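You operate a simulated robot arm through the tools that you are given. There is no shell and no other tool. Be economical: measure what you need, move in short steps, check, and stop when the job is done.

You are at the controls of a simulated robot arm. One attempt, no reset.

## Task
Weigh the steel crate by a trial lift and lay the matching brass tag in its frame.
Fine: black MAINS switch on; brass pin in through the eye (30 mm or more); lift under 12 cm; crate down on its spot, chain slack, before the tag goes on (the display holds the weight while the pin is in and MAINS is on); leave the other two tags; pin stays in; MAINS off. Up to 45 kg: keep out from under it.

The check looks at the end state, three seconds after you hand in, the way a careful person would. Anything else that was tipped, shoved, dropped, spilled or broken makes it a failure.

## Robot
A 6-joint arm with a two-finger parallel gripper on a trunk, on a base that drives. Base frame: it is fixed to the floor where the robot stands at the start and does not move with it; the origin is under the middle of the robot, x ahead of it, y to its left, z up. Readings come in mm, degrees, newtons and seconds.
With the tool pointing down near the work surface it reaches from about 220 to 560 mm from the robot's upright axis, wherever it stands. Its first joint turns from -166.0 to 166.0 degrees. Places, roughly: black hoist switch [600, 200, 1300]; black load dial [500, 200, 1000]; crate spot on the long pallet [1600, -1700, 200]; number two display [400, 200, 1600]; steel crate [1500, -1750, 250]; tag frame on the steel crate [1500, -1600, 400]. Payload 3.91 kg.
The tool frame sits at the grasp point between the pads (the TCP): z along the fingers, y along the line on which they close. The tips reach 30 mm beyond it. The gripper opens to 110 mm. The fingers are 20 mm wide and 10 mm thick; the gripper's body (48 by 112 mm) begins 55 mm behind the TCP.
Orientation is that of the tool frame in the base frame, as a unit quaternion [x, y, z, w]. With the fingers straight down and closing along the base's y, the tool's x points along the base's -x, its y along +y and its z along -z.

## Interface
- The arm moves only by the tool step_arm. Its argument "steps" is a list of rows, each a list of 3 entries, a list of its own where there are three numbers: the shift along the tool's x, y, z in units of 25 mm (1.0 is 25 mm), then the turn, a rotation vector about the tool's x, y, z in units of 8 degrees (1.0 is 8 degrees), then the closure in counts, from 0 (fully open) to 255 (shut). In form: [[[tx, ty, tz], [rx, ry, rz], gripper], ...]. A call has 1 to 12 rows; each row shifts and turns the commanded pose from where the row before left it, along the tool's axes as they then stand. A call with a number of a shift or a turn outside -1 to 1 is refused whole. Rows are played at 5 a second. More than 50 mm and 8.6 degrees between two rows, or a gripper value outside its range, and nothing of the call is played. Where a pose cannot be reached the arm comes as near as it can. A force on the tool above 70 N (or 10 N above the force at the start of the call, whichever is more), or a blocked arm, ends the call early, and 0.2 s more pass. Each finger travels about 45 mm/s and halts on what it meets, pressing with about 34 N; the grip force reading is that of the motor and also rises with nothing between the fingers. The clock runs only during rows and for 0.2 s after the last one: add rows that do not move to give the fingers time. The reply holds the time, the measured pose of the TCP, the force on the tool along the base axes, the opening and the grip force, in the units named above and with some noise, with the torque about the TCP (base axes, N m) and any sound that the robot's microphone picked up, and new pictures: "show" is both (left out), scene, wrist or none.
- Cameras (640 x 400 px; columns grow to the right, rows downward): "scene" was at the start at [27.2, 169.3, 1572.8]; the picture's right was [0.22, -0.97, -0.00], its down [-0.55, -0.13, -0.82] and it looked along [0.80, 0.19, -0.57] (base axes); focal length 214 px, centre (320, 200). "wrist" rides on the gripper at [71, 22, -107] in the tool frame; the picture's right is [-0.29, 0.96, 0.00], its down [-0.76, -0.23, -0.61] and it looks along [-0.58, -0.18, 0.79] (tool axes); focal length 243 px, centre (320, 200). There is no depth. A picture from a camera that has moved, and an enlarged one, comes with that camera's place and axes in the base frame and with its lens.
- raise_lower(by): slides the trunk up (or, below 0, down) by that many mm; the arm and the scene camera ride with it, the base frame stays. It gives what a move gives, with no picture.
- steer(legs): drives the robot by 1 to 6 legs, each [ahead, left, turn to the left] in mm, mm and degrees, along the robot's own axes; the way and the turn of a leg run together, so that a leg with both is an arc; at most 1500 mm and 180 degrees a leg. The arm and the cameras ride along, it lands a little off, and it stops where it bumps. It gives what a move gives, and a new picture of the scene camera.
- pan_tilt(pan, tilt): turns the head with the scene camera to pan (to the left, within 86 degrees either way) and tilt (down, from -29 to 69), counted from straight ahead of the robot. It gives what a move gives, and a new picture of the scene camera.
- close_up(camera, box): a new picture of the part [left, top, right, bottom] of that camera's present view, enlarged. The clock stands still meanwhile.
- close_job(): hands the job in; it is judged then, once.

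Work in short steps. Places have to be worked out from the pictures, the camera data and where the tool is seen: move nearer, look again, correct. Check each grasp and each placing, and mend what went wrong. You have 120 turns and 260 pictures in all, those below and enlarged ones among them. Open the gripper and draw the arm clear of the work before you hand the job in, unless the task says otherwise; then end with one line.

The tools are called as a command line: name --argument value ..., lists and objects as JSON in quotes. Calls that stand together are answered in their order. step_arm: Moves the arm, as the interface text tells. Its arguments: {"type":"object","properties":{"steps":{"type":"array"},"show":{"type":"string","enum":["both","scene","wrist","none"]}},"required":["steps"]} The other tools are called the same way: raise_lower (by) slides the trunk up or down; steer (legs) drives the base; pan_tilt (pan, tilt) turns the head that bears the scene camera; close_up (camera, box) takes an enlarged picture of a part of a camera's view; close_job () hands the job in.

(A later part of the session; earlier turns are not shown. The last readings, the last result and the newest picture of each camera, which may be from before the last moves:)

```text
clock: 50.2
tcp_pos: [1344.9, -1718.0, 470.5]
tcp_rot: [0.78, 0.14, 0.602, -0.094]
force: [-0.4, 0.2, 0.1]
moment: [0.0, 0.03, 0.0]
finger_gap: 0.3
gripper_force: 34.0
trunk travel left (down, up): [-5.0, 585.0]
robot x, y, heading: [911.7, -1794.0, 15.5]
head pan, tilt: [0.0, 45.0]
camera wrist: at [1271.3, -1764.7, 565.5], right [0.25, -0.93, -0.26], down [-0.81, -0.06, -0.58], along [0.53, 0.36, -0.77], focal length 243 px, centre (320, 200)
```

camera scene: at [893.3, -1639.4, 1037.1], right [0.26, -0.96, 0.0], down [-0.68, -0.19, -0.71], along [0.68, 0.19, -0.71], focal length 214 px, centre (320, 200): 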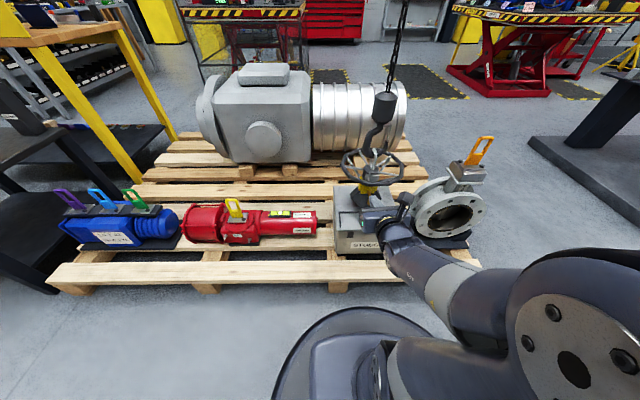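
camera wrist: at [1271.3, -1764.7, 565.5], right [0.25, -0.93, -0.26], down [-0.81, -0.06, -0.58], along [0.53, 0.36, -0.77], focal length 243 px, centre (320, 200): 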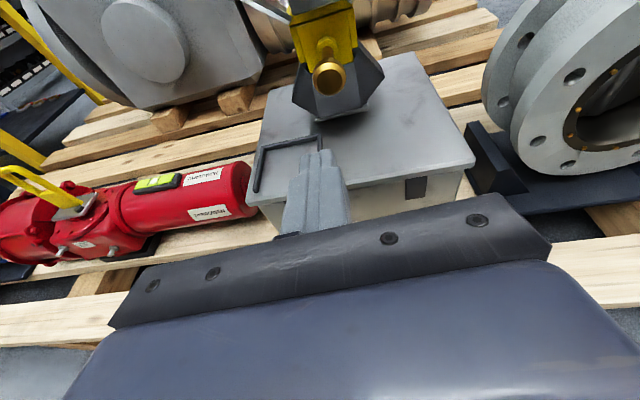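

Knob checks at (1497,−1680,450); fingertips now at (1372,−1709,463). I advance 100 mm toward the knob, stopping short.

step_arm --steps '[[[0.107, 0.088, 0.815], [0, 0, 0], 255], [[0.107, 0.088, 0.815], [0, 0, 0], 255], [[0.107, 0.088, 0.815], [0, 0, 0], 255], [[0.107, 0.088, 0.815], [0, 0, 0], 255], [[0.107, 0.088, 0.6], [0, 0, 0], 255]]' --show "both"

close_up --camera "wrist" --box '[240, 20, 400, 180]'

```text
clock: 51.4
tcp_pos: [1443.1, -1697.3, 457.9]
tcp_rot: [0.78, 0.141, 0.602, -0.094]
force: [0.1, 1.1, -0.1]
moment: [0.03, 0.01, 0.01]
finger_gap: 0.0
gripper_force: 34.1
trunk travel left (down, up): [-5.0, 585.0]
robot x, y, heading: [911.6, -1790.6, 15.0]
head pan, tilt: [0.0, 45.0]
camera scene: at [893.4, -1639.4, 1037.1], right [0.26, -0.96, 0.0], down [-0.68, -0.19, -0.71], along [0.68, 0.19, -0.71], focal length 214 px, centre (320, 200)
camera wrist: at [1369.0, -1743.5, 554.0], right [0.25, -0.93, -0.26], down [-0.81, -0.06, -0.58], along [0.53, 0.36, -0.77], focal length 243 px, centre (320, 200)
```

scene: 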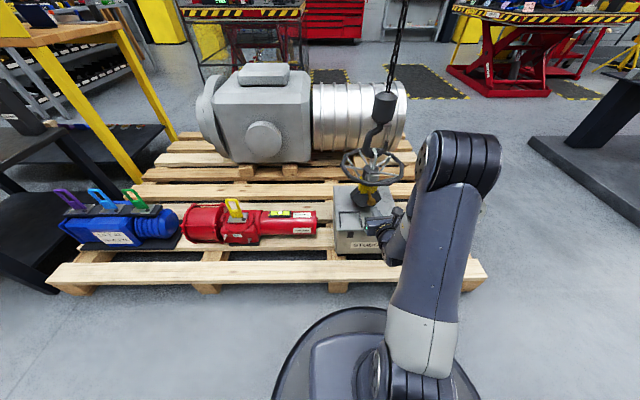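
wrist: 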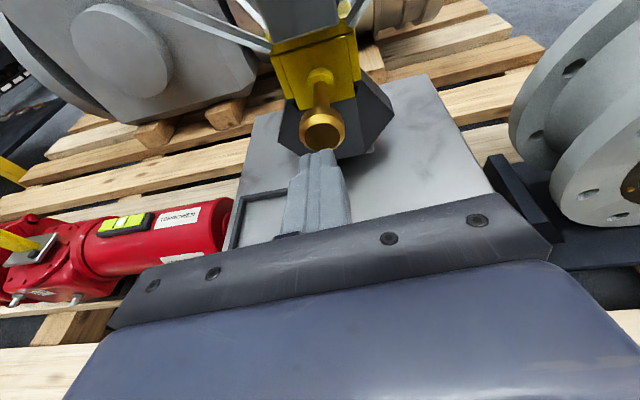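

```text
2.50 times, centred on (320, 100) of wrist
camera zoom: at [1369.0, -1743.5, 554.0], right [0.25, -0.93, -0.26], down [-0.81, -0.06, -0.58], along [0.53, 0.36, -0.77], focal length 606 px, centre (320, 450)
```

zoom: 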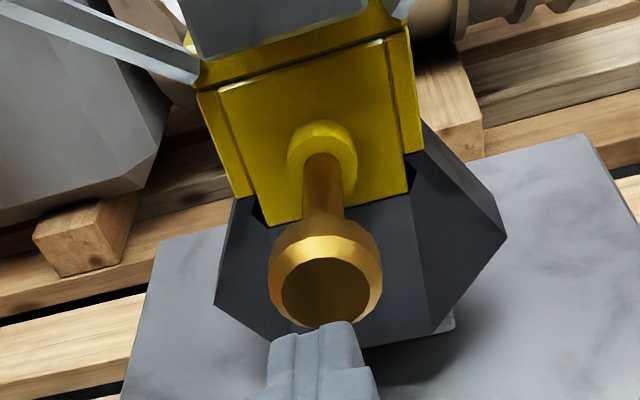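

Tip is about 26 mm from the knob face and on its axis. I push along the pin axis and watch the force.

step_arm --steps '[[[0.127, 0.034, 0.482], [0, 0, 0], 255], [[0.127, 0.034, 0.482], [0, 0, 0], 255], [[0.127, 0.034, 0.482], [0, 0, 0], 255], [[0.127, 0.034, 0.482], [0, 0, 0], 255]]' --show "wrist"

close_up --camera "wrist" --box '[240, 0, 400, 160]'

```text
clock: 52.4
tcp_pos: [1491.3, -1684.4, 458.2]
tcp_rot: [0.781, 0.141, 0.601, -0.095]
force: [-0.7, -2.2, 0.5]
moment: [0.0, -0.06, -0.02]
finger_gap: 0.0
gripper_force: 34.4
trunk travel left (down, up): [-5.0, 585.0]
robot x, y, heading: [910.6, -1789.2, 15.4]
head pan, tilt: [0.0, 45.0]
camera wrist: at [1416.3, -1730.5, 554.2], right [0.25, -0.93, -0.26], down [-0.81, -0.06, -0.58], along [0.53, 0.36, -0.77], focal length 243 px, centre (320, 200)
```

wrist: 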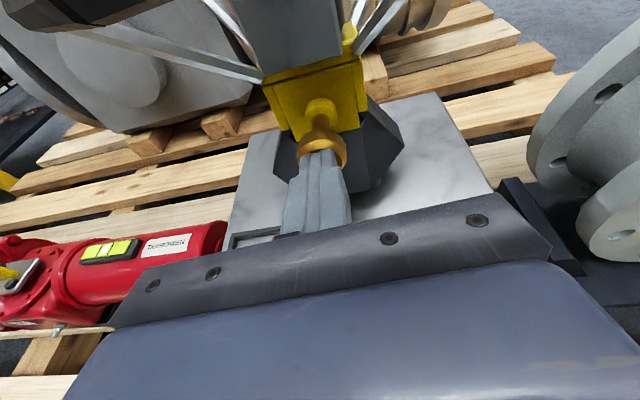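

```text
2.50 times, centred on (320, 80) of wrist
camera zoom: at [1416.3, -1730.5, 554.2], right [0.25, -0.93, -0.26], down [-0.81, -0.06, -0.58], along [0.53, 0.36, -0.77], focal length 606 px, centre (320, 500)
```

zoom: 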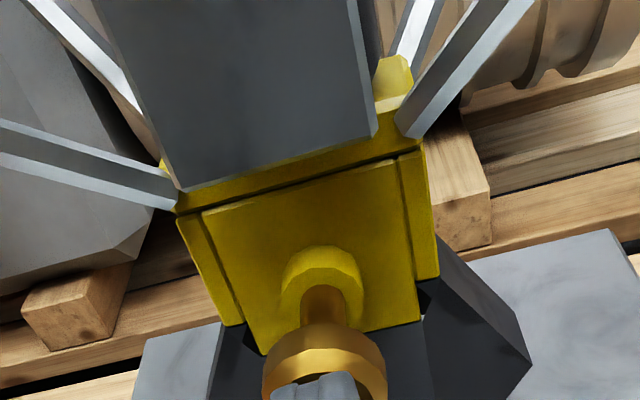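

The pin slides with ~2 N; about 20 mm of shaft is still visible. I keep pushing until it seats.

step_arm --steps '[[[0.08, 0.02, 0.3], [0, 0, 0], 255], [[0.08, 0.02, 0.3], [0, 0, 0], 255], [[0.08, 0.02, 0.3], [0, 0, 0], 255], [[0.08, 0.02, 0.3], [0, 0, 0], 255], [[0.08, 0.02, 0.3], [0, 0, 0], 255]]' --show "none"

close_up --camera "wrist" --box '[240, 0, 400, 160]'

```text
clock: 53.2
tcp_pos: [1503.4, -1680.0, 456.6]
tcp_rot: [0.781, 0.141, 0.6, -0.095]
force: [-25.8, -6.5, 16.2]
moment: [0.09, -0.58, -0.08]
finger_gap: 0.0
gripper_force: 34.2
trunk travel left (down, up): [-5.0, 585.0]
robot x, y, heading: [912.4, -1794.9, 15.0]
head pan, tilt: [0.0, 45.0]
stopped in row 3: the force on the tool passed its limit at 85 N (the readings are from after the stop); the commanded pose is now the measured one
```

```text
2.50 times, centred on (320, 80) of wrist
camera zoom: at [1429.6, -1727.2, 554.6], right [0.25, -0.93, -0.26], down [-0.81, -0.06, -0.58], along [0.53, 0.36, -0.77], focal length 606 px, centre (320, 500)
```

zoom: 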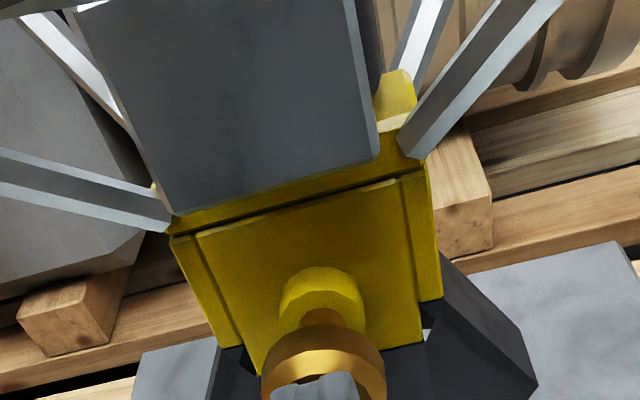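

Stopped at 85 N after about 36 mm of pin travel; I back off 40 mm and look whether it is seated.

step_arm --steps '[[[-0.1, -0.03, -0.4], [0, 0, 0], 255], [[-0.2, -0.05, -0.8], [0, 0, 0], 255], [[-0.2, -0.05, -0.8], [0, 0, 0], 255]]' --show "none"

close_up --camera "wrist" --box '[240, 0, 400, 160]'

close_up --camera "scene" --box '[320, 140, 420, 220]'

```text
clock: 54.0
tcp_pos: [1455.2, -1693.8, 455.8]
tcp_rot: [0.783, 0.141, 0.599, -0.095]
force: [-0.2, -0.2, -0.7]
moment: [0.0, -0.01, 0.0]
finger_gap: 0.3
gripper_force: 34.0
trunk travel left (down, up): [-5.0, 585.0]
robot x, y, heading: [910.6, -1793.5, 15.3]
head pan, tilt: [0.0, 45.0]
```

```text
2.50 times, centred on (320, 80) of wrist
camera zoom: at [1381.8, -1740.5, 553.4], right [0.25, -0.93, -0.26], down [-0.82, -0.06, -0.57], along [0.52, 0.36, -0.78], focal length 606 px, centre (320, 500)
```

zoom: 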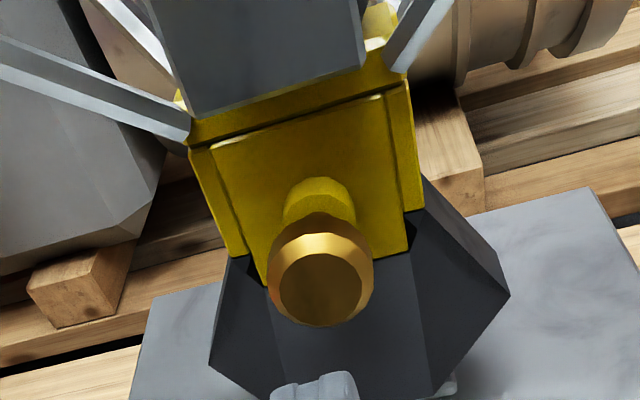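

```text
5.00 times, centred on (370, 180) of scene
camera zoom: at [892.7, -1639.7, 1037.0], right [0.26, -0.97, 0.0], down [-0.68, -0.19, -0.71], along [0.68, 0.19, -0.71], focal length 1072 px, centre (70, 300)
```

zoom: 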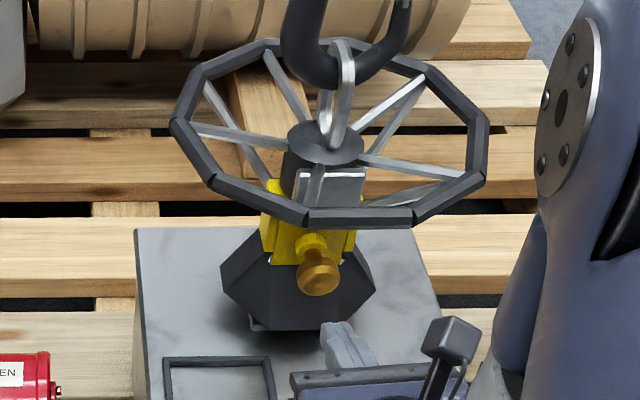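

Knob moved about 30–36 mm and a few mm of shaft still shows. I push once more, 6 mm higher on the knob centre, with finer rows.

step_arm --steps '[[[0.32, 0.05, 0.74], [0, 0, 0], 255], [[0.2, 0.05, 0.77], [0, 0, 0], 255], [[0.06, 0.014, 0.2], [0, 0, 0], 255], [[0.03, 0.007, 0.1], [0, 0, 0], 255], [[0.03, 0.007, 0.1], [0, 0, 0], 255], [[0.03, 0.007, 0.1], [0, 0, 0], 255], [[0.03, 0.007, 0.1], [0, 0, 0], 255], [[0.03, 0.007, 0.1], [0, 0, 0], 255], [[0.03, 0.007, 0.1], [0, 0, 0], 255]]' --show "none"

close_up --camera "wrist" --box '[240, 0, 400, 160]'

```text
clock: 55.7
tcp_pos: [1502.5, -1681.6, 459.7]
tcp_rot: [0.784, 0.142, 0.597, -0.096]
force: [-24.5, -6.5, 16.6]
moment: [0.13, -0.51, -0.03]
finger_gap: 0.0
gripper_force: 34.2
trunk travel left (down, up): [-5.0, 585.0]
robot x, y, heading: [905.1, -1793.0, 15.0]
head pan, tilt: [0.0, 45.0]
stopped in row 8: the force on the tool passed its limit at 75 N (the readings are from after the stop); the commanded pose is now the measured one
```

```text
2.50 times, centred on (320, 80) of wrist
camera zoom: at [1430.4, -1726.8, 557.0], right [0.25, -0.93, -0.26], down [-0.82, -0.06, -0.57], along [0.52, 0.35, -0.78], focal length 606 px, centre (320, 500)
```

zoom: 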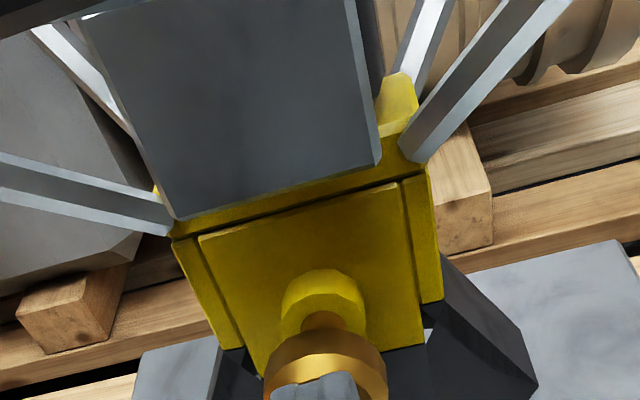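

Same stop position both times, so the pin is at its hard stop with about 36 mm travel. I back straight out from under the wheel, then raise and drive back toward the panel.

step_arm --steps '[[[-0.2, -0.05, -0.8], [0, 0, 0], 255], [[-0.25, -0.05, -0.9], [0, 0, 0], 255], [[-0.25, -0.05, -0.9], [0, 0, 0], 255], [[-0.25, -0.05, -0.9], [0, 0, 0], 255], [[-0.25, -0.05, -0.9], [0, 0, 0], 255]]' --show "wrist"

steer --legs '[[-350, 0, 0]]'

close_up --camera "scene" --box '[310, 60, 440, 190]'

```text
clock: 56.9
tcp_pos: [1394.5, -1712.8, 459.2]
tcp_rot: [0.786, 0.14, 0.594, -0.093]
force: [0.6, 0.1, 0.1]
moment: [0.03, -0.01, -0.02]
finger_gap: 0.0
gripper_force: 33.7
trunk travel left (down, up): [-5.0, 585.0]
robot x, y, heading: [911.4, -1791.2, 15.4]
head pan, tilt: [0.0, 45.0]
camera wrist: at [1322.1, -1758.0, 556.7], right [0.25, -0.93, -0.26], down [-0.82, -0.06, -0.57], along [0.52, 0.35, -0.78], focal length 243 px, centre (320, 200)
```

wrist: 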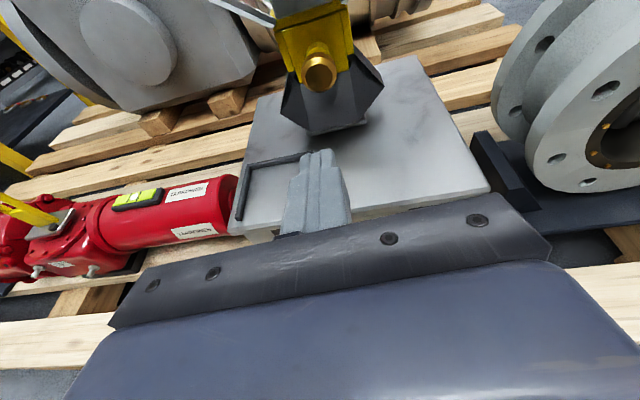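

```text
clock: 59.2
tcp_pos: [1057.9, -1803.5, 458.4]
tcp_rot: [0.786, 0.141, 0.594, -0.094]
force: [-0.9, 0.0, -0.3]
moment: [-0.02, -0.02, 0.0]
finger_gap: 0.0
gripper_force: 33.9
trunk travel left (down, up): [-5.0, 585.0]
robot x, y, heading: [572.1, -1882.1, 15.4]
head pan, tilt: [0.0, 45.0]
camera scene: at [554.9, -1731.5, 1037.0], right [0.26, -0.96, 0.0], down [-0.68, -0.19, -0.71], along [0.68, 0.19, -0.71], focal length 214 px, centre (320, 200)
```

scene: 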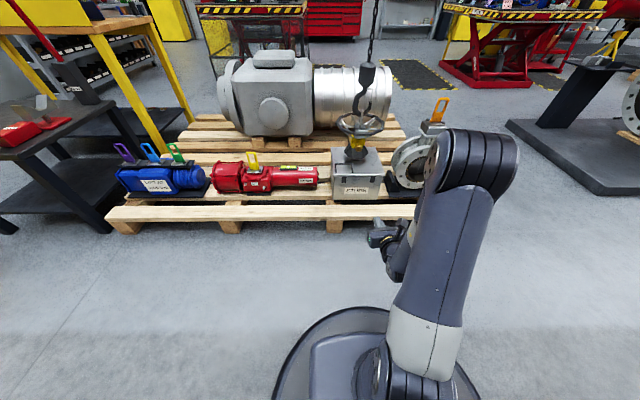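

```text
3.08 times, centred on (375, 125) of scene
camera zoom: at [554.9, -1731.5, 1037.0], right [0.26, -0.96, 0.0], down [-0.68, -0.19, -0.71], along [0.68, 0.19, -0.71], focal length 660 px, centre (151, 431)
```

zoom: 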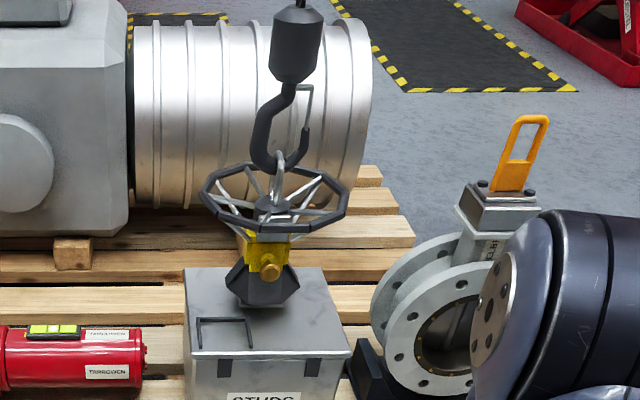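

Frame is a U open toward the robot. Trunk up and drive to the panel, stopping about 700 mm short of it first.

raise_lower --by 520

steer --legs '[[0, 0, 74.6], [1000, 180, 0], [300, 0, 0]]'

pan_tilt --pan 0 --tilt 15

```text
refused: 520 is not a number from -400 to 400
```

```text
clock: 69.3
tcp_pos: [479.9, -85.9, 458.6]
tcp_rot: [0.546, 0.582, 0.421, -0.431]
force: [0.3, 0.9, 0.2]
moment: [0.01, 0.01, -0.02]
finger_gap: 0.0
gripper_force: 33.8
trunk travel left (down, up): [-5.0, 585.0]
robot x, y, heading: [418.1, -576.3, 88.6]
head pan, tilt: [0.0, 45.0]
camera scene: at [267.9, -549.3, 1037.0], right [1.0, -0.02, 0.0], down [-0.02, -0.71, -0.71], along [0.02, 0.71, -0.71], focal length 214 px, centre (320, 200)
```

scene: 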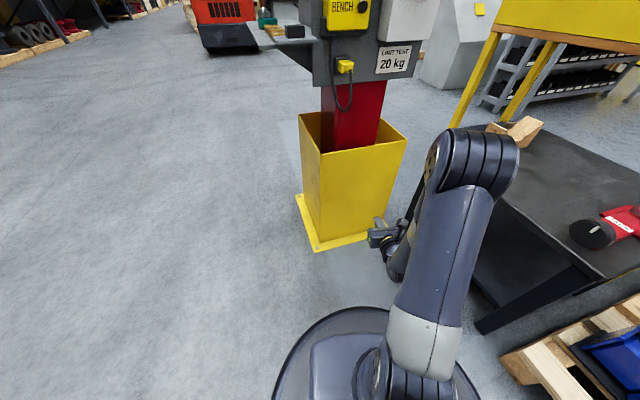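

```text
clock: 70.2
tcp_pos: [480.8, -86.7, 459.5]
tcp_rot: [0.546, 0.584, 0.419, -0.431]
force: [0.1, -0.6, -0.1]
moment: [0.02, -0.01, -0.02]
finger_gap: 0.0
gripper_force: 33.7
trunk travel left (down, up): [-5.0, 585.0]
robot x, y, heading: [416.4, -573.9, 88.5]
head pan, tilt: [0.0, 15.0]
camera scene: at [268.1, -537.2, 1083.8], right [1.0, -0.02, 0.0], down [-0.01, -0.26, -0.97], along [0.02, 0.97, -0.26], focal length 214 px, centre (320, 200)
```

scene: 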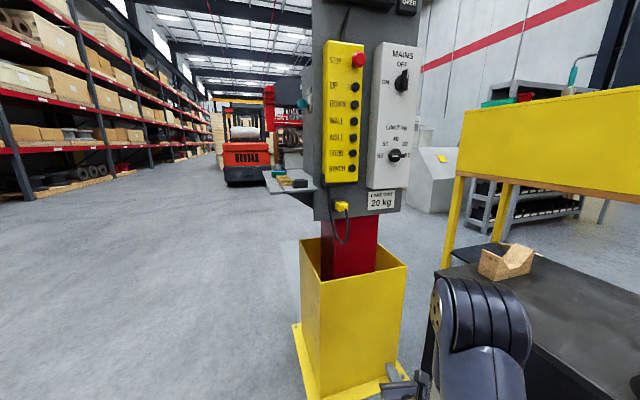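

Raise refused above 400, but all clear; raising in two goes.

raise_lower --by 400

raise_lower --by 150

pan_tilt --pan -8 --tilt 28

close_up --camera "scene" --box '[240, 60, 400, 260]'

```text
clock: 74.1
tcp_pos: [478.7, -85.3, 858.4]
tcp_rot: [0.546, 0.583, 0.42, -0.431]
force: [-1.0, -0.3, 0.1]
moment: [0.0, -0.02, 0.02]
finger_gap: 0.0
gripper_force: 33.8
trunk travel left (down, up): [-405.0, 185.0]
robot x, y, heading: [417.4, -576.2, 88.8]
head pan, tilt: [0.0, 15.0]
```

```text
clock: 75.8
tcp_pos: [479.5, -86.1, 1008.4]
tcp_rot: [0.546, 0.582, 0.421, -0.431]
force: [-0.1, 0.1, 0.8]
moment: [0.0, 0.0, -0.01]
finger_gap: 0.2
gripper_force: 34.0
trunk travel left (down, up): [-555.0, 35.0]
robot x, y, heading: [420.9, -577.7, 88.8]
head pan, tilt: [0.0, 15.0]
```

```text
clock: 76.6
tcp_pos: [479.9, -86.6, 1008.5]
tcp_rot: [0.546, 0.583, 0.42, -0.431]
force: [1.1, 0.2, 0.4]
moment: [0.02, 0.0, -0.01]
finger_gap: 0.0
gripper_force: 34.2
trunk travel left (down, up): [-555.0, 35.0]
robot x, y, heading: [416.6, -572.9, 88.7]
head pan, tilt: [-8.0, 28.0]
camera scene: at [280.7, -540.5, 1612.9], right [0.99, -0.16, 0.0], down [-0.08, -0.46, -0.88], along [0.14, 0.87, -0.47], focal length 214 px, centre (320, 200)
```

scene: 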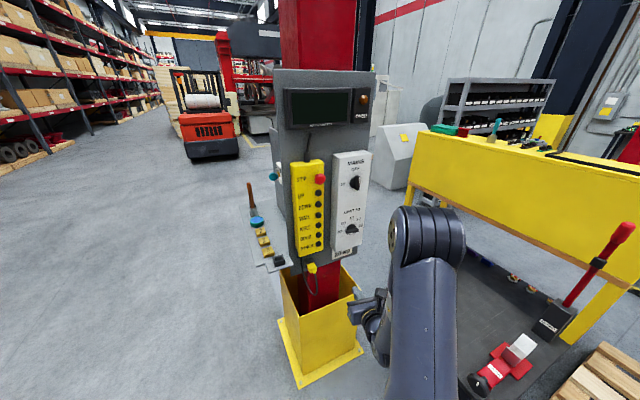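

```text
2.00 times, centred on (320, 160) of scene
camera zoom: at [280.7, -540.5, 1612.9], right [0.99, -0.16, 0.0], down [-0.08, -0.46, -0.88], along [0.14, 0.87, -0.47], focal length 429 px, centre (320, 280)
```

zoom: 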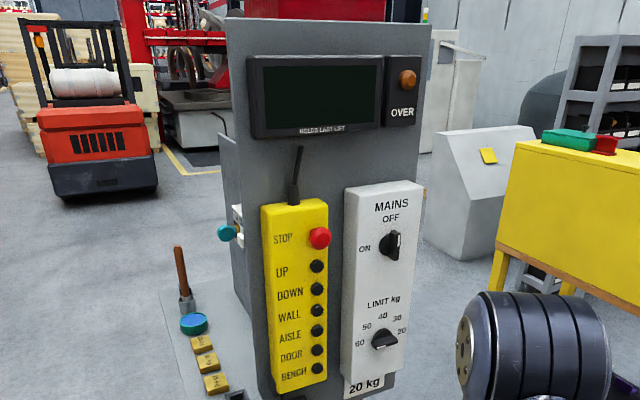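

Panel is straight ahead; tags lie on a shelf at its left. I drive 80 mm closer, level the tool and raise it before the LIMIT dial for a close look.

steer --legs '[[90, 0, 1.3]]'

step_arm --steps '[[[0.97, 0, -0.2], [0, 1, 0], 255], [[0.98, 0, -0.1], [0, 0.85, 0], 255], [[1, 0, 0], [0, 0, 0], 0], [[1, 0, 0], [0, 0, 0], 0], [[0.6, 0, 0], [0, 0, 0], 0]]'

```text
clock: 77.7
tcp_pos: [470.1, 7.0, 1008.6]
tcp_rot: [0.539, 0.589, 0.415, -0.436]
force: [-0.9, 0.6, 0.0]
moment: [0.01, -0.02, 0.02]
finger_gap: 0.0
gripper_force: 33.7
trunk travel left (down, up): [-555.0, 35.0]
robot x, y, heading: [422.3, -483.4, 89.8]
head pan, tilt: [-8.0, 28.0]
camera scene: at [281.2, -451.5, 1612.8], right [0.99, -0.14, 0.0], down [-0.07, -0.47, -0.88], along [0.12, 0.87, -0.47], focal length 214 px, centre (320, 200)
```

scene: 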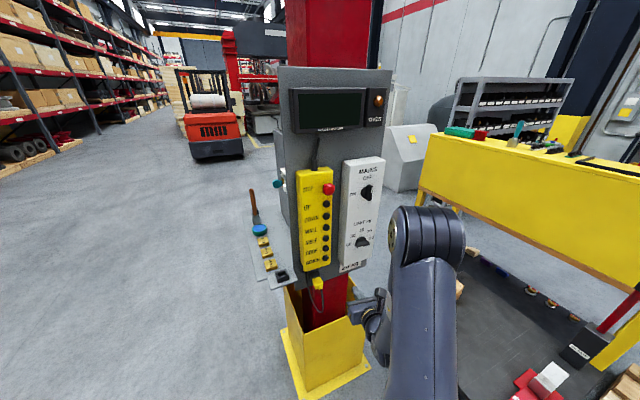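

```text
clock: 78.9
tcp_pos: [469.0, 10.3, 1123.9]
tcp_rot: [0.481, 0.528, 0.481, -0.509]
force: [-0.6, 0.1, 0.2]
moment: [0.03, 0.01, -0.02]
finger_gap: 68.3
gripper_force: 0.0
trunk travel left (down, up): [-555.0, 35.0]
robot x, y, heading: [421.7, -480.6, 90.0]
head pan, tilt: [-8.0, 28.0]
camera scene: at [281.1, -452.1, 1612.8], right [0.99, -0.14, 0.0], down [-0.07, -0.46, -0.88], along [0.12, 0.87, -0.47], focal length 214 px, centre (320, 200)
camera wrist: at [495.7, -93.0, 1196.1], right [0.96, 0.07, -0.27], down [-0.17, -0.64, -0.75], along [-0.22, 0.77, -0.6], focal length 243 px, centre (320, 200)
```

scene: 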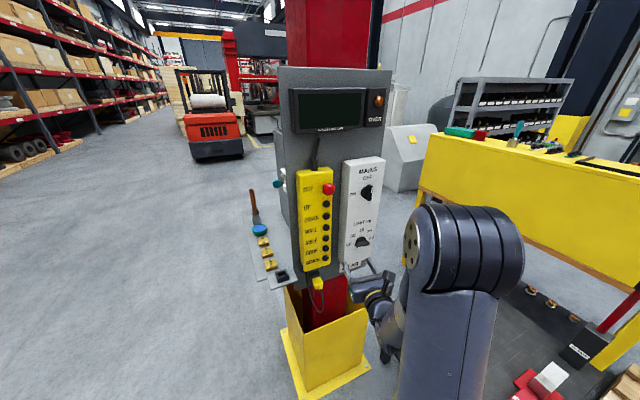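
wrist: 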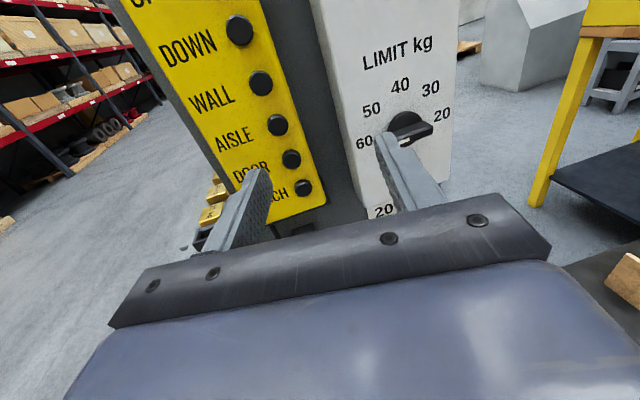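

Dial at about (540,180,1065). Enlarge it to read the pointer.

close_up --camera "wrist" --box '[320, 30, 480, 190]'

```text
2.50 times, centred on (400, 110) of wrist
camera zoom: at [495.7, -93.0, 1196.1], right [0.96, 0.07, -0.27], down [-0.17, -0.64, -0.75], along [-0.22, 0.77, -0.6], focal length 606 px, centre (120, 425)
```

zoom: 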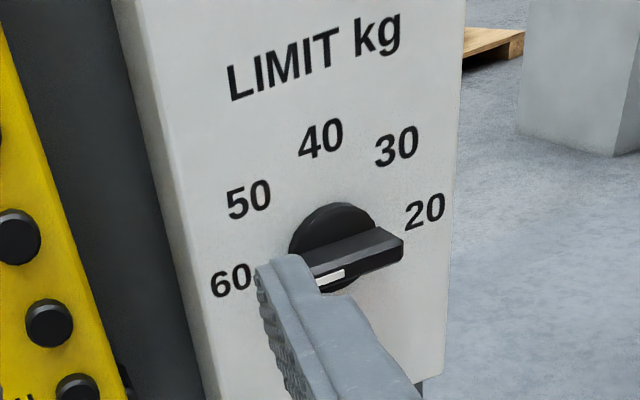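

The white stripe seems at the left end (60), partly hidden by the finger. I move up to MAINS at about (531,180,1280), and look again at both from there.

step_arm --steps '[[[0.9, 0.35, 0], [-0.5, 0, 0], 0], [[0.9, 0.35, 0], [0, 0, 0], 0], [[0.9, 0.35, 0], [0, 0, 0], 0], [[0.9, 0.35, 0], [0, 0, 0], 0], [[0.9, 0.35, 0], [0, 0, 0], 0], [[0.9, 0.35, 0], [0, 0, 0], 0], [[0.9, 0.35, 0], [0, 0, 0], 0]]' --show "wrist"

close_up --camera "scene" --box '[320, 140, 400, 280]'

```text
clock: 80.5
tcp_pos: [526.7, 15.3, 1280.5]
tcp_rot: [0.498, 0.511, 0.499, -0.491]
force: [0.1, -0.2, -0.5]
moment: [0.02, -0.02, 0.02]
finger_gap: 110.2
gripper_force: 0.0
trunk travel left (down, up): [-555.0, 35.0]
robot x, y, heading: [420.7, -481.5, 89.6]
head pan, tilt: [-8.0, 28.0]
camera wrist: at [545.9, -88.9, 1354.1], right [0.96, 0.0, -0.27], down [-0.21, -0.62, -0.75], along [-0.17, 0.78, -0.6], focal length 243 px, centre (320, 200)
```

wrist: 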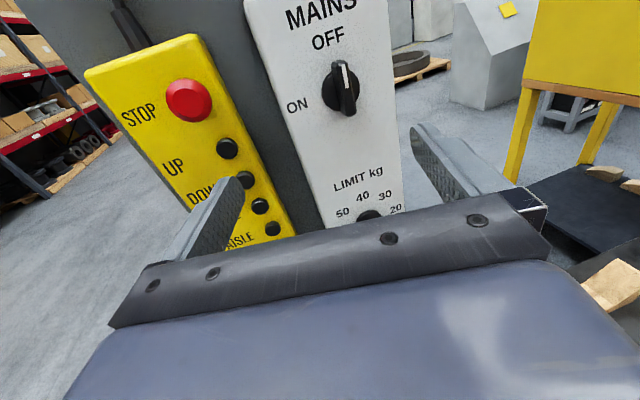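

```text
2.86 times, centred on (360, 210) of scene
camera zoom: at [281.2, -452.0, 1612.8], right [0.99, -0.14, 0.0], down [-0.07, -0.46, -0.88], along [0.12, 0.87, -0.47], focal length 613 px, centre (206, 171)
```

zoom: 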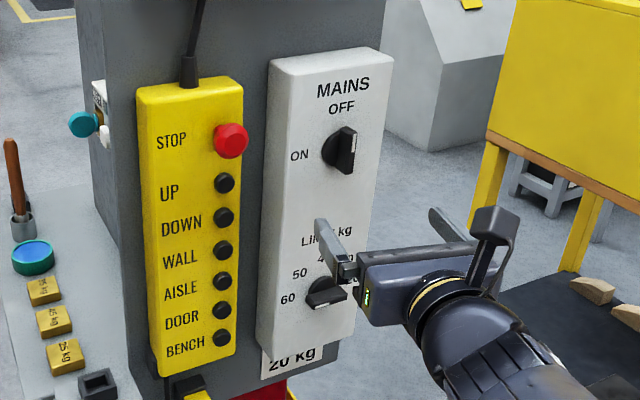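

close_up --camera "scene" --box '[345, 220, 385, 255]'

close_up --camera "wrist" --box '[260, 20, 420, 120]'

```text
11.43 times, centred on (365, 238) of scene
camera zoom: at [281.2, -452.0, 1612.8], right [0.99, -0.14, 0.0], down [-0.07, -0.46, -0.88], along [0.12, 0.87, -0.47], focal length 2451 px, centre (-194, -229)
```

zoom: 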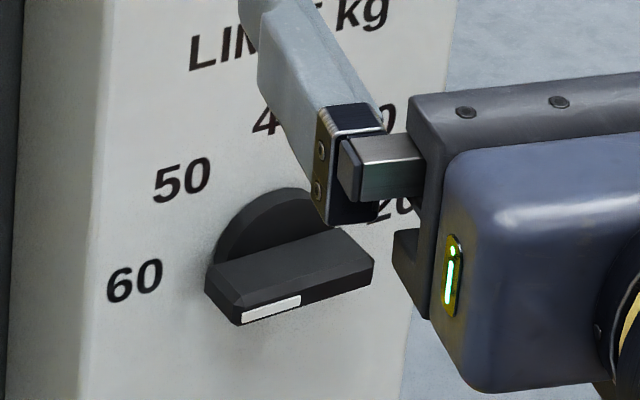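

```text
4.00 times, centred on (340, 70) of wrist
camera zoom: at [545.9, -88.9, 1354.1], right [0.96, 0.0, -0.27], down [-0.21, -0.62, -0.75], along [-0.17, 0.78, -0.6], focal length 970 px, centre (240, 720)
```

zoom: 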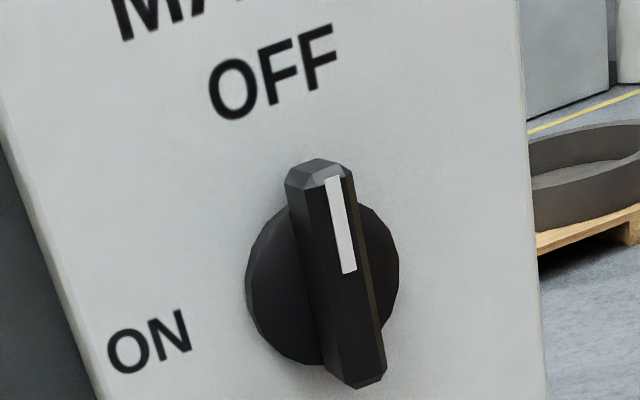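

Stripe on the dial points to 60, so the limit is already above any tag; I leave it. MAINS triangulates to about (551,217,1276), stripe at OFF. I approach it with fingers half open.

step_arm --steps '[[[-0.1, 0.5, 0.5], [0, 0, 0], 130], [[-0.1, 0.48, 1], [0, 0, 0], 130], [[0, 0, 1], [0, 0, 0], 130], [[0, 0, 1], [0, 0, 0], 130]]' --show "both"

close_up --camera "wrist" --box '[180, 0, 500, 200]'

```text
clock: 81.5
tcp_pos: [549.4, 103.9, 1275.5]
tcp_rot: [0.499, 0.51, 0.5, -0.49]
force: [-0.1, 0.5, -0.7]
moment: [0.01, -0.01, 0.04]
finger_gap: 53.9
gripper_force: 0.1
trunk travel left (down, up): [-555.0, 35.0]
robot x, y, heading: [420.8, -480.9, 90.0]
head pan, tilt: [-8.0, 28.0]
camera scene: at [281.1, -451.8, 1612.8], right [0.99, -0.14, 0.0], down [-0.07, -0.47, -0.88], along [0.12, 0.87, -0.47], focal length 214 px, centre (320, 200)
camera wrist: at [570.2, -0.8, 1348.1], right [0.96, 0.0, -0.27], down [-0.21, -0.62, -0.75], along [-0.17, 0.78, -0.6], focal length 243 px, centre (320, 200)
```

scene: 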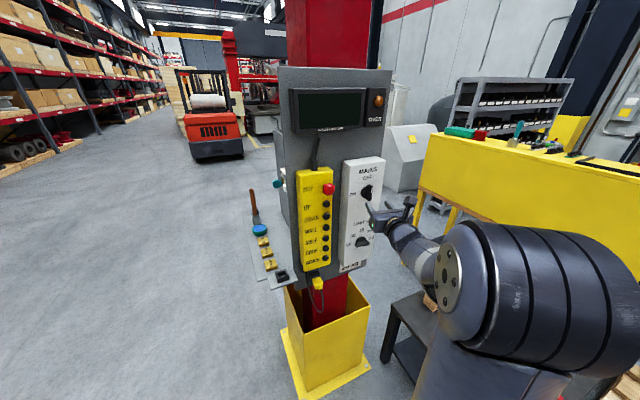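
wrist: 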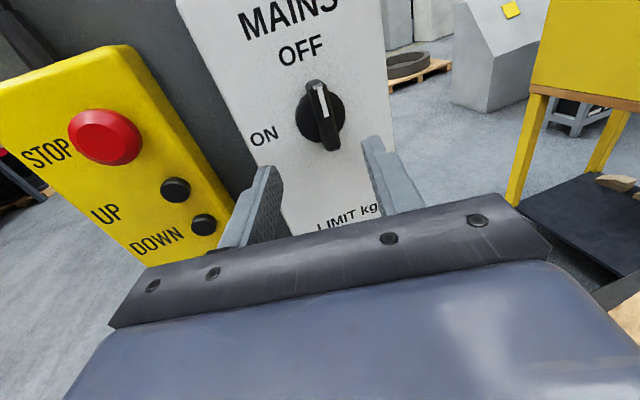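

```text
2.00 times, centred on (340, 100) of wrist
camera zoom: at [570.2, -0.8, 1348.1], right [0.96, 0.0, -0.27], down [-0.21, -0.62, -0.75], along [-0.17, 0.78, -0.6], focal length 485 px, centre (280, 400)
```

zoom: 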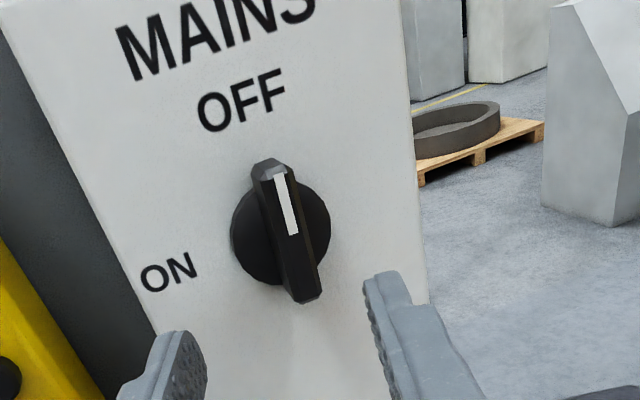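

Handle at (552.6,219,1269). Advance 75 mm with small corrections, then look.

step_arm --steps '[[[-0.1, 0.12, 1], [0, 0, 0], 130], [[-0.1, 0, 1], [0, 0, 0], 130], [[0, 0, 0.9], [0, 0, 0], 130]]' --show "wrist"

close_up --camera "wrist" --box '[180, 0, 500, 200]'

```text
clock: 82.3
tcp_pos: [555.1, 175.4, 1269.7]
tcp_rot: [0.498, 0.511, 0.499, -0.492]
force: [1.1, -0.6, 0.2]
moment: [-0.03, 0.03, 0.0]
finger_gap: 53.6
gripper_force: 0.0
trunk travel left (down, up): [-555.0, 35.0]
robot x, y, heading: [419.0, -481.5, 90.1]
head pan, tilt: [-8.0, 28.0]
camera wrist: at [575.2, 70.6, 1342.5], right [0.96, 0.0, -0.27], down [-0.21, -0.62, -0.75], along [-0.17, 0.78, -0.6], focal length 243 px, centre (320, 200)
```

wrist: 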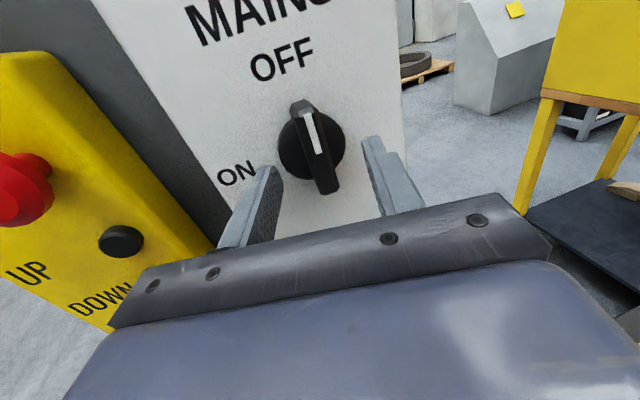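

```text
2.00 times, centred on (340, 100) of wrist
camera zoom: at [575.2, 70.6, 1342.5], right [0.96, 0.0, -0.27], down [-0.21, -0.62, -0.75], along [-0.17, 0.78, -0.6], focal length 485 px, centre (280, 400)
```

zoom: 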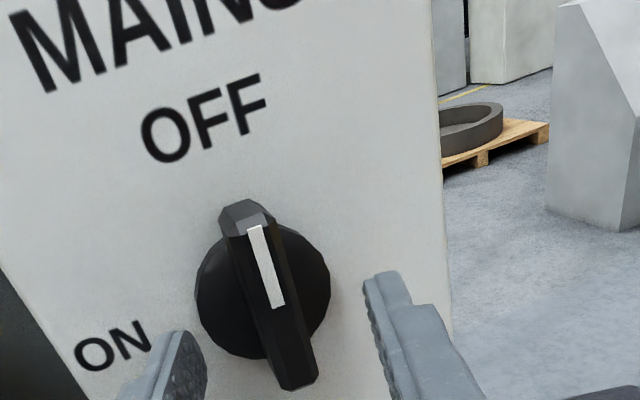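

Handle sits between the fingers. Advance 28 mm more, watching force, then close.

step_arm --steps '[[[0, -0.08, 0.4], [0, 0, 0], 130], [[0, -0.08, 0.4], [0, 0, 0], 130], [[0, 0, 0.3], [0, 0, 0], 130], [[0, 0, 0], [0, 0, 0], 255], [[0, 0, 0], [0, 0, 0], 255], [[0, 0, 0], [0, 0, 0], 255], [[0, 0, 0], [0, 0, 0], 255]]' --show "wrist"

```text
clock: 83.2
tcp_pos: [543.3, 191.4, 1269.4]
tcp_rot: [0.496, 0.515, 0.498, -0.491]
force: [-13.6, -47.2, 1.7]
moment: [0.51, -0.1, 1.89]
finger_gap: 39.2
gripper_force: 14.5
trunk travel left (down, up): [-555.0, 35.0]
robot x, y, heading: [414.4, -483.5, 90.0]
head pan, tilt: [-8.0, 28.0]
stopped in row 4: the force on the tool passed its limit at 73 N (the readings are from after the stop); the commanded pose is now the measured one
camera wrist: at [564.5, 86.6, 1342.8], right [0.96, 0.0, -0.27], down [-0.21, -0.63, -0.75], along [-0.17, 0.78, -0.6], focal length 243 px, centre (320, 200)
```

wrist: 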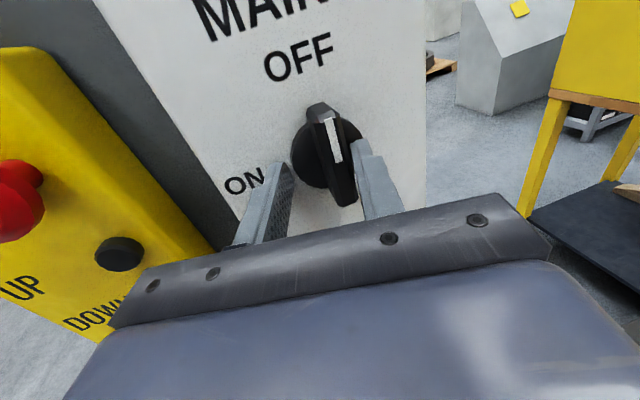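

Finger tip touched the box face (tips y≈221), so the knob protrudes from there. Back off 5 mm and close on the handle.

step_arm --steps '[[[0, 0.15, -0.25], [0, 0, 0], 130], [[0, 0.1, 0], [0, 0, 0], 130], [[0, 0, 0], [0, 0, 0], 255], [[0, 0, 0], [0, 0, 0], 255], [[0, 0, 0], [0, 0, 0], 255], [[0, 0, 0], [0, 0, 0], 255]]' --show "wrist"

close_up --camera "wrist" --box '[180, 0, 500, 200]'

```text
clock: 84.6
tcp_pos: [546.4, 191.5, 1266.6]
tcp_rot: [0.497, 0.516, 0.497, -0.49]
force: [-39.3, -21.2, -3.6]
moment: [-0.01, -0.12, 2.26]
finger_gap: 37.4
gripper_force: 45.0
trunk travel left (down, up): [-555.0, 35.0]
robot x, y, heading: [422.0, -483.5, 90.1]
head pan, tilt: [-8.0, 28.0]
camera wrist: at [566.0, 87.4, 1340.2], right [0.96, 0.01, -0.26], down [-0.2, -0.63, -0.75], along [-0.17, 0.78, -0.61], focal length 243 px, centre (320, 200)
```

wrist: 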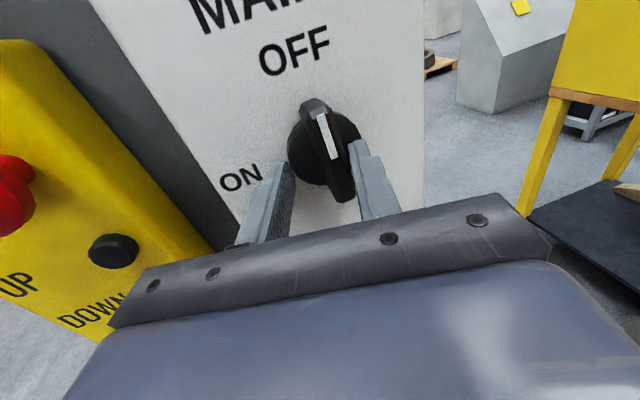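

```text
2.00 times, centred on (340, 100) of wrist
camera zoom: at [566.0, 87.4, 1340.2], right [0.96, 0.01, -0.26], down [-0.2, -0.63, -0.75], along [-0.17, 0.78, -0.61], focal length 485 px, centre (280, 400)
```

zoom: 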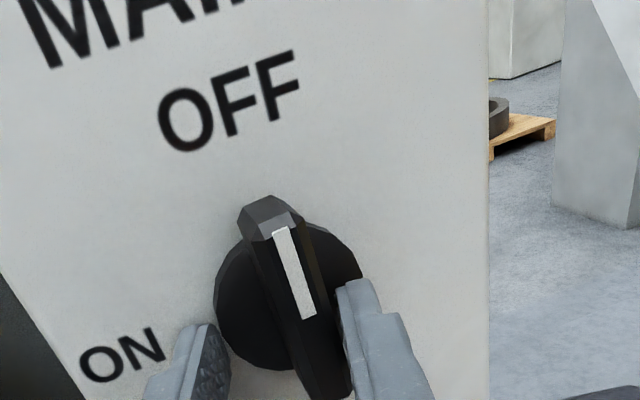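

The tips are closing on the round base (37 mm), not the handle. Open, back off 12 mm, shift slightly left, and close on the handle bar only.

step_arm --steps '[[[0, 0, 0], [0, 0, 0], 120], [[0, 0, 0], [0, 0, 0], 120], [[0, -0.08, -0.5], [0, 0, 0], 120], [[0, 0, 0], [0, 0, 0], 255], [[0, 0, 0], [0, 0, 0], 255], [[0, 0, 0], [0, 0, 0], 255], [[0, 0, 0], [0, 0, 0], 255]]' --show "wrist"

close_up --camera "wrist" --box '[180, 0, 500, 200]'

```text
clock: 86.2
tcp_pos: [554.4, 179.6, 1263.8]
tcp_rot: [0.501, 0.513, 0.496, -0.489]
force: [8.8, -0.2, -0.2]
moment: [0.24, 0.15, 0.08]
finger_gap: 16.6
gripper_force: 45.2
trunk travel left (down, up): [-555.0, 35.0]
robot x, y, heading: [423.2, -482.4, 90.0]
head pan, tilt: [-8.0, 28.0]
camera wrist: at [575.4, 75.8, 1339.0], right [0.96, 0.0, -0.27], down [-0.21, -0.63, -0.75], along [-0.17, 0.78, -0.61], focal length 243 px, centre (320, 200)
```

wrist: 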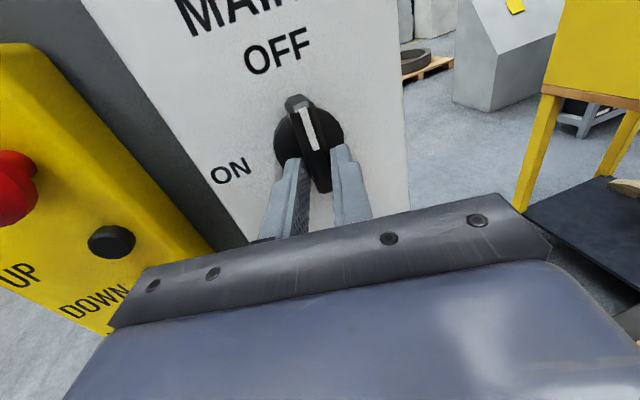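

```text
2.00 times, centred on (340, 100) of wrist
camera zoom: at [575.4, 75.8, 1339.0], right [0.96, 0.0, -0.27], down [-0.21, -0.63, -0.75], along [-0.17, 0.78, -0.61], focal length 485 px, centre (280, 400)
```

zoom: 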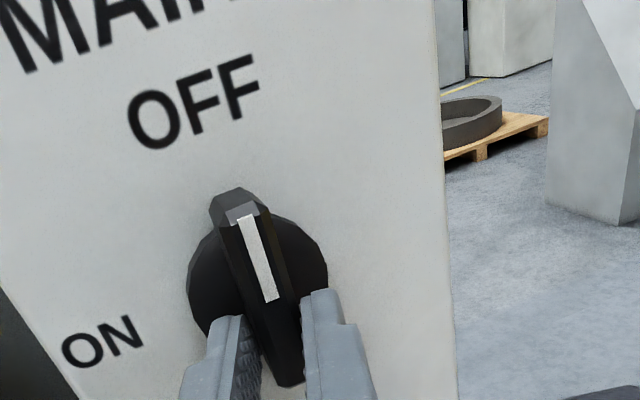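

Handle gripped (16.6 mm), slightly below its centre. Turn counter-clockwise (−tool z) 90° with a small arc correction.

step_arm --steps '[[[0, 0.04, 0], [0, 0, -1], 255], [[0, 0.04, 0], [0, 0, -1], 255], [[0, 0.04, 0], [0, 0, -1], 255], [[0, 0.04, 0], [0, 0, -1], 255], [[0, 0.04, 0], [0, 0, -1], 255], [[0, 0.04, 0], [0, 0, -1], 255]]' --show "wrist"

```text
clock: 87.6
tcp_pos: [559.2, 179.0, 1268.1]
tcp_rot: [0.248, 0.673, 0.653, -0.244]
force: [8.4, -14.4, -6.6]
moment: [0.21, 0.13, 0.74]
finger_gap: 15.3
gripper_force: 45.4
trunk travel left (down, up): [-555.0, 35.0]
robot x, y, heading: [421.2, -479.6, 89.7]
head pan, tilt: [-8.0, 28.0]
camera wrist: at [519.6, 74.4, 1332.8], right [0.84, 0.02, 0.54], down [0.43, -0.62, -0.65], along [0.32, 0.78, -0.54], focal length 243 px, centre (320, 200)
```

wrist: 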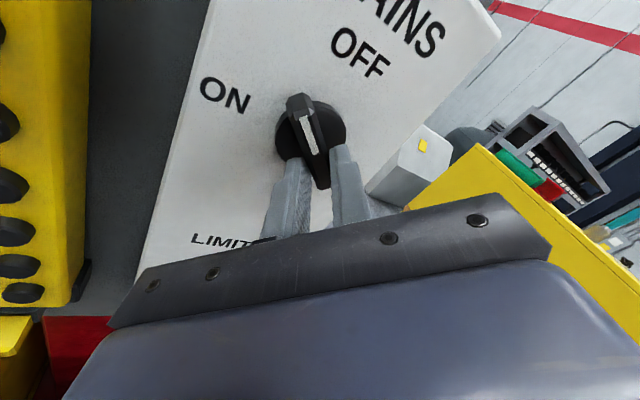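

It follows, about 48° turned. Continue to ON.

step_arm --steps '[[[0, 0.04, 0], [0, 0, -1], 255], [[0, 0.04, 0], [0, 0, -1], 255], [[0, 0.04, 0], [0, 0, -1], 255], [[0, 0.04, 0], [0, 0, -1], 255], [[0, 0.04, 0], [0, 0, -1], 255], [[0, 0.01, 0], [0, 0, -0.4], 255]]' --show "both"

```text
clock: 89.0
tcp_pos: [561.1, 180.0, 1269.5]
tcp_rot: [-0.017, 0.717, 0.696, 0.013]
force: [-3.1, -12.6, -17.0]
moment: [-0.24, 1.17, -0.46]
finger_gap: 14.1
gripper_force: 44.8
trunk travel left (down, up): [-555.0, 35.0]
robot x, y, heading: [422.2, -486.0, 89.9]
head pan, tilt: [-8.0, 28.0]
camera scene: at [280.9, -454.0, 1612.8], right [0.99, -0.14, 0.0], down [-0.07, -0.46, -0.88], along [0.12, 0.87, -0.47], focal length 214 px, centre (320, 200)
camera wrist: at [488.2, 74.0, 1292.2], right [0.25, 0.03, 0.97], down [0.77, -0.61, -0.18], along [0.58, 0.79, -0.18], focal length 243 px, centre (320, 200)
```

scene: 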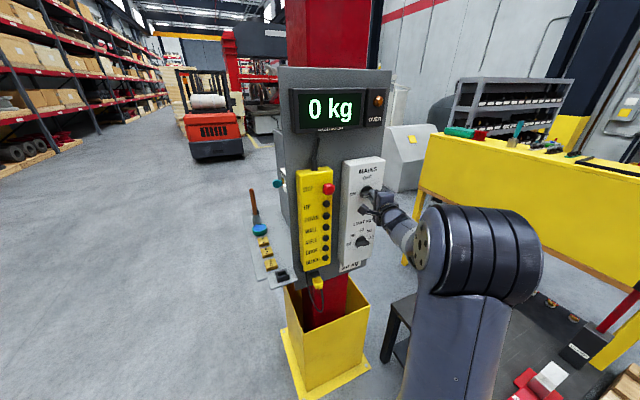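
wrist: 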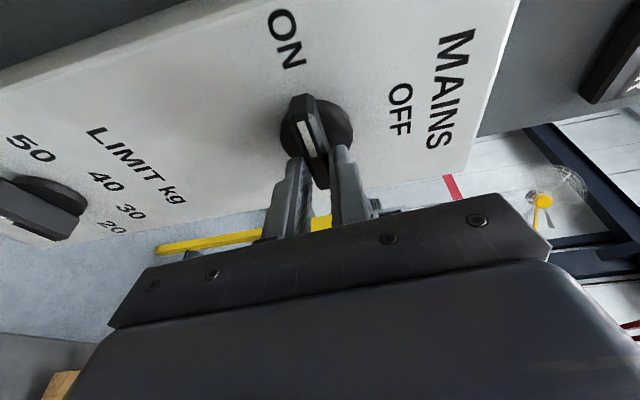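

The display shows 0 kg: MAINS is on. I release, back off, and check whether the head at −86 can still see the crate.

step_arm --steps '[[[0, 0, 0], [0, 0, 0], 120], [[0, 0, 0], [0, 0, 0], 120], [[0, 0, -0.8], [0, 0, 0], 120], [[0, 0, -1], [0, 0, 0], 255], [[0, 0, -1], [0, 0, 0], 255], [[0, 0, 0], [0, 0, 0], 255]]' --show "scene"

pan_tilt --pan -86 --tilt 30

```text
clock: 90.4
tcp_pos: [562.0, 110.2, 1275.4]
tcp_rot: [-0.017, 0.717, 0.697, 0.013]
force: [0.0, -0.9, 0.1]
moment: [-0.06, -0.01, 0.0]
finger_gap: 0.1
gripper_force: 12.2
trunk travel left (down, up): [-555.0, 35.0]
robot x, y, heading: [419.1, -482.5, 89.8]
head pan, tilt: [-8.0, 28.0]
camera scene: at [281.2, -453.6, 1612.8], right [0.99, -0.14, 0.0], down [-0.07, -0.46, -0.88], along [0.12, 0.87, -0.47], focal length 214 px, centre (320, 200)
```

scene: 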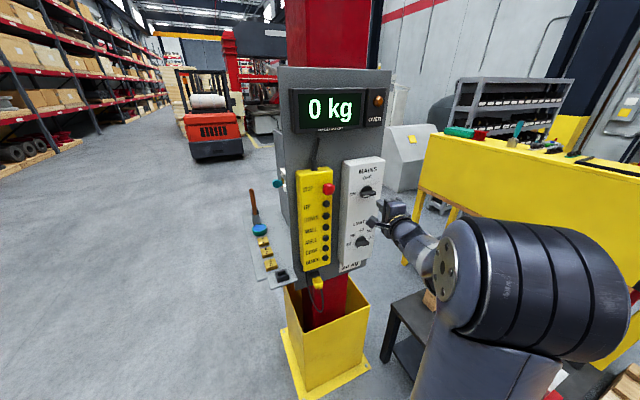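

```text
clock: 91.9
tcp_pos: [562.0, 111.5, 1274.5]
tcp_rot: [-0.018, 0.716, 0.698, 0.012]
force: [-0.7, -0.3, 0.4]
moment: [-0.02, -0.04, -0.01]
finger_gap: 0.1
gripper_force: 33.6
trunk travel left (down, up): [-555.0, 35.0]
robot x, y, heading: [417.3, -482.8, 89.9]
head pan, tilt: [-85.9, 30.0]
camera scene: at [358.6, -537.3, 1609.7], right [0.07, -1.0, 0.0], down [-0.5, -0.04, -0.87], along [0.86, 0.06, -0.5], focal length 214 px, centre (320, 200)
```

scene: 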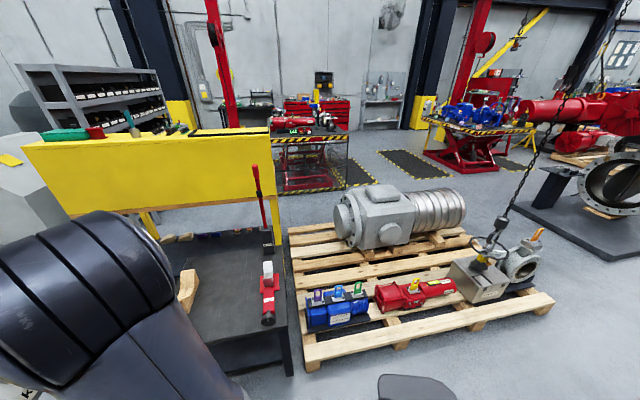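

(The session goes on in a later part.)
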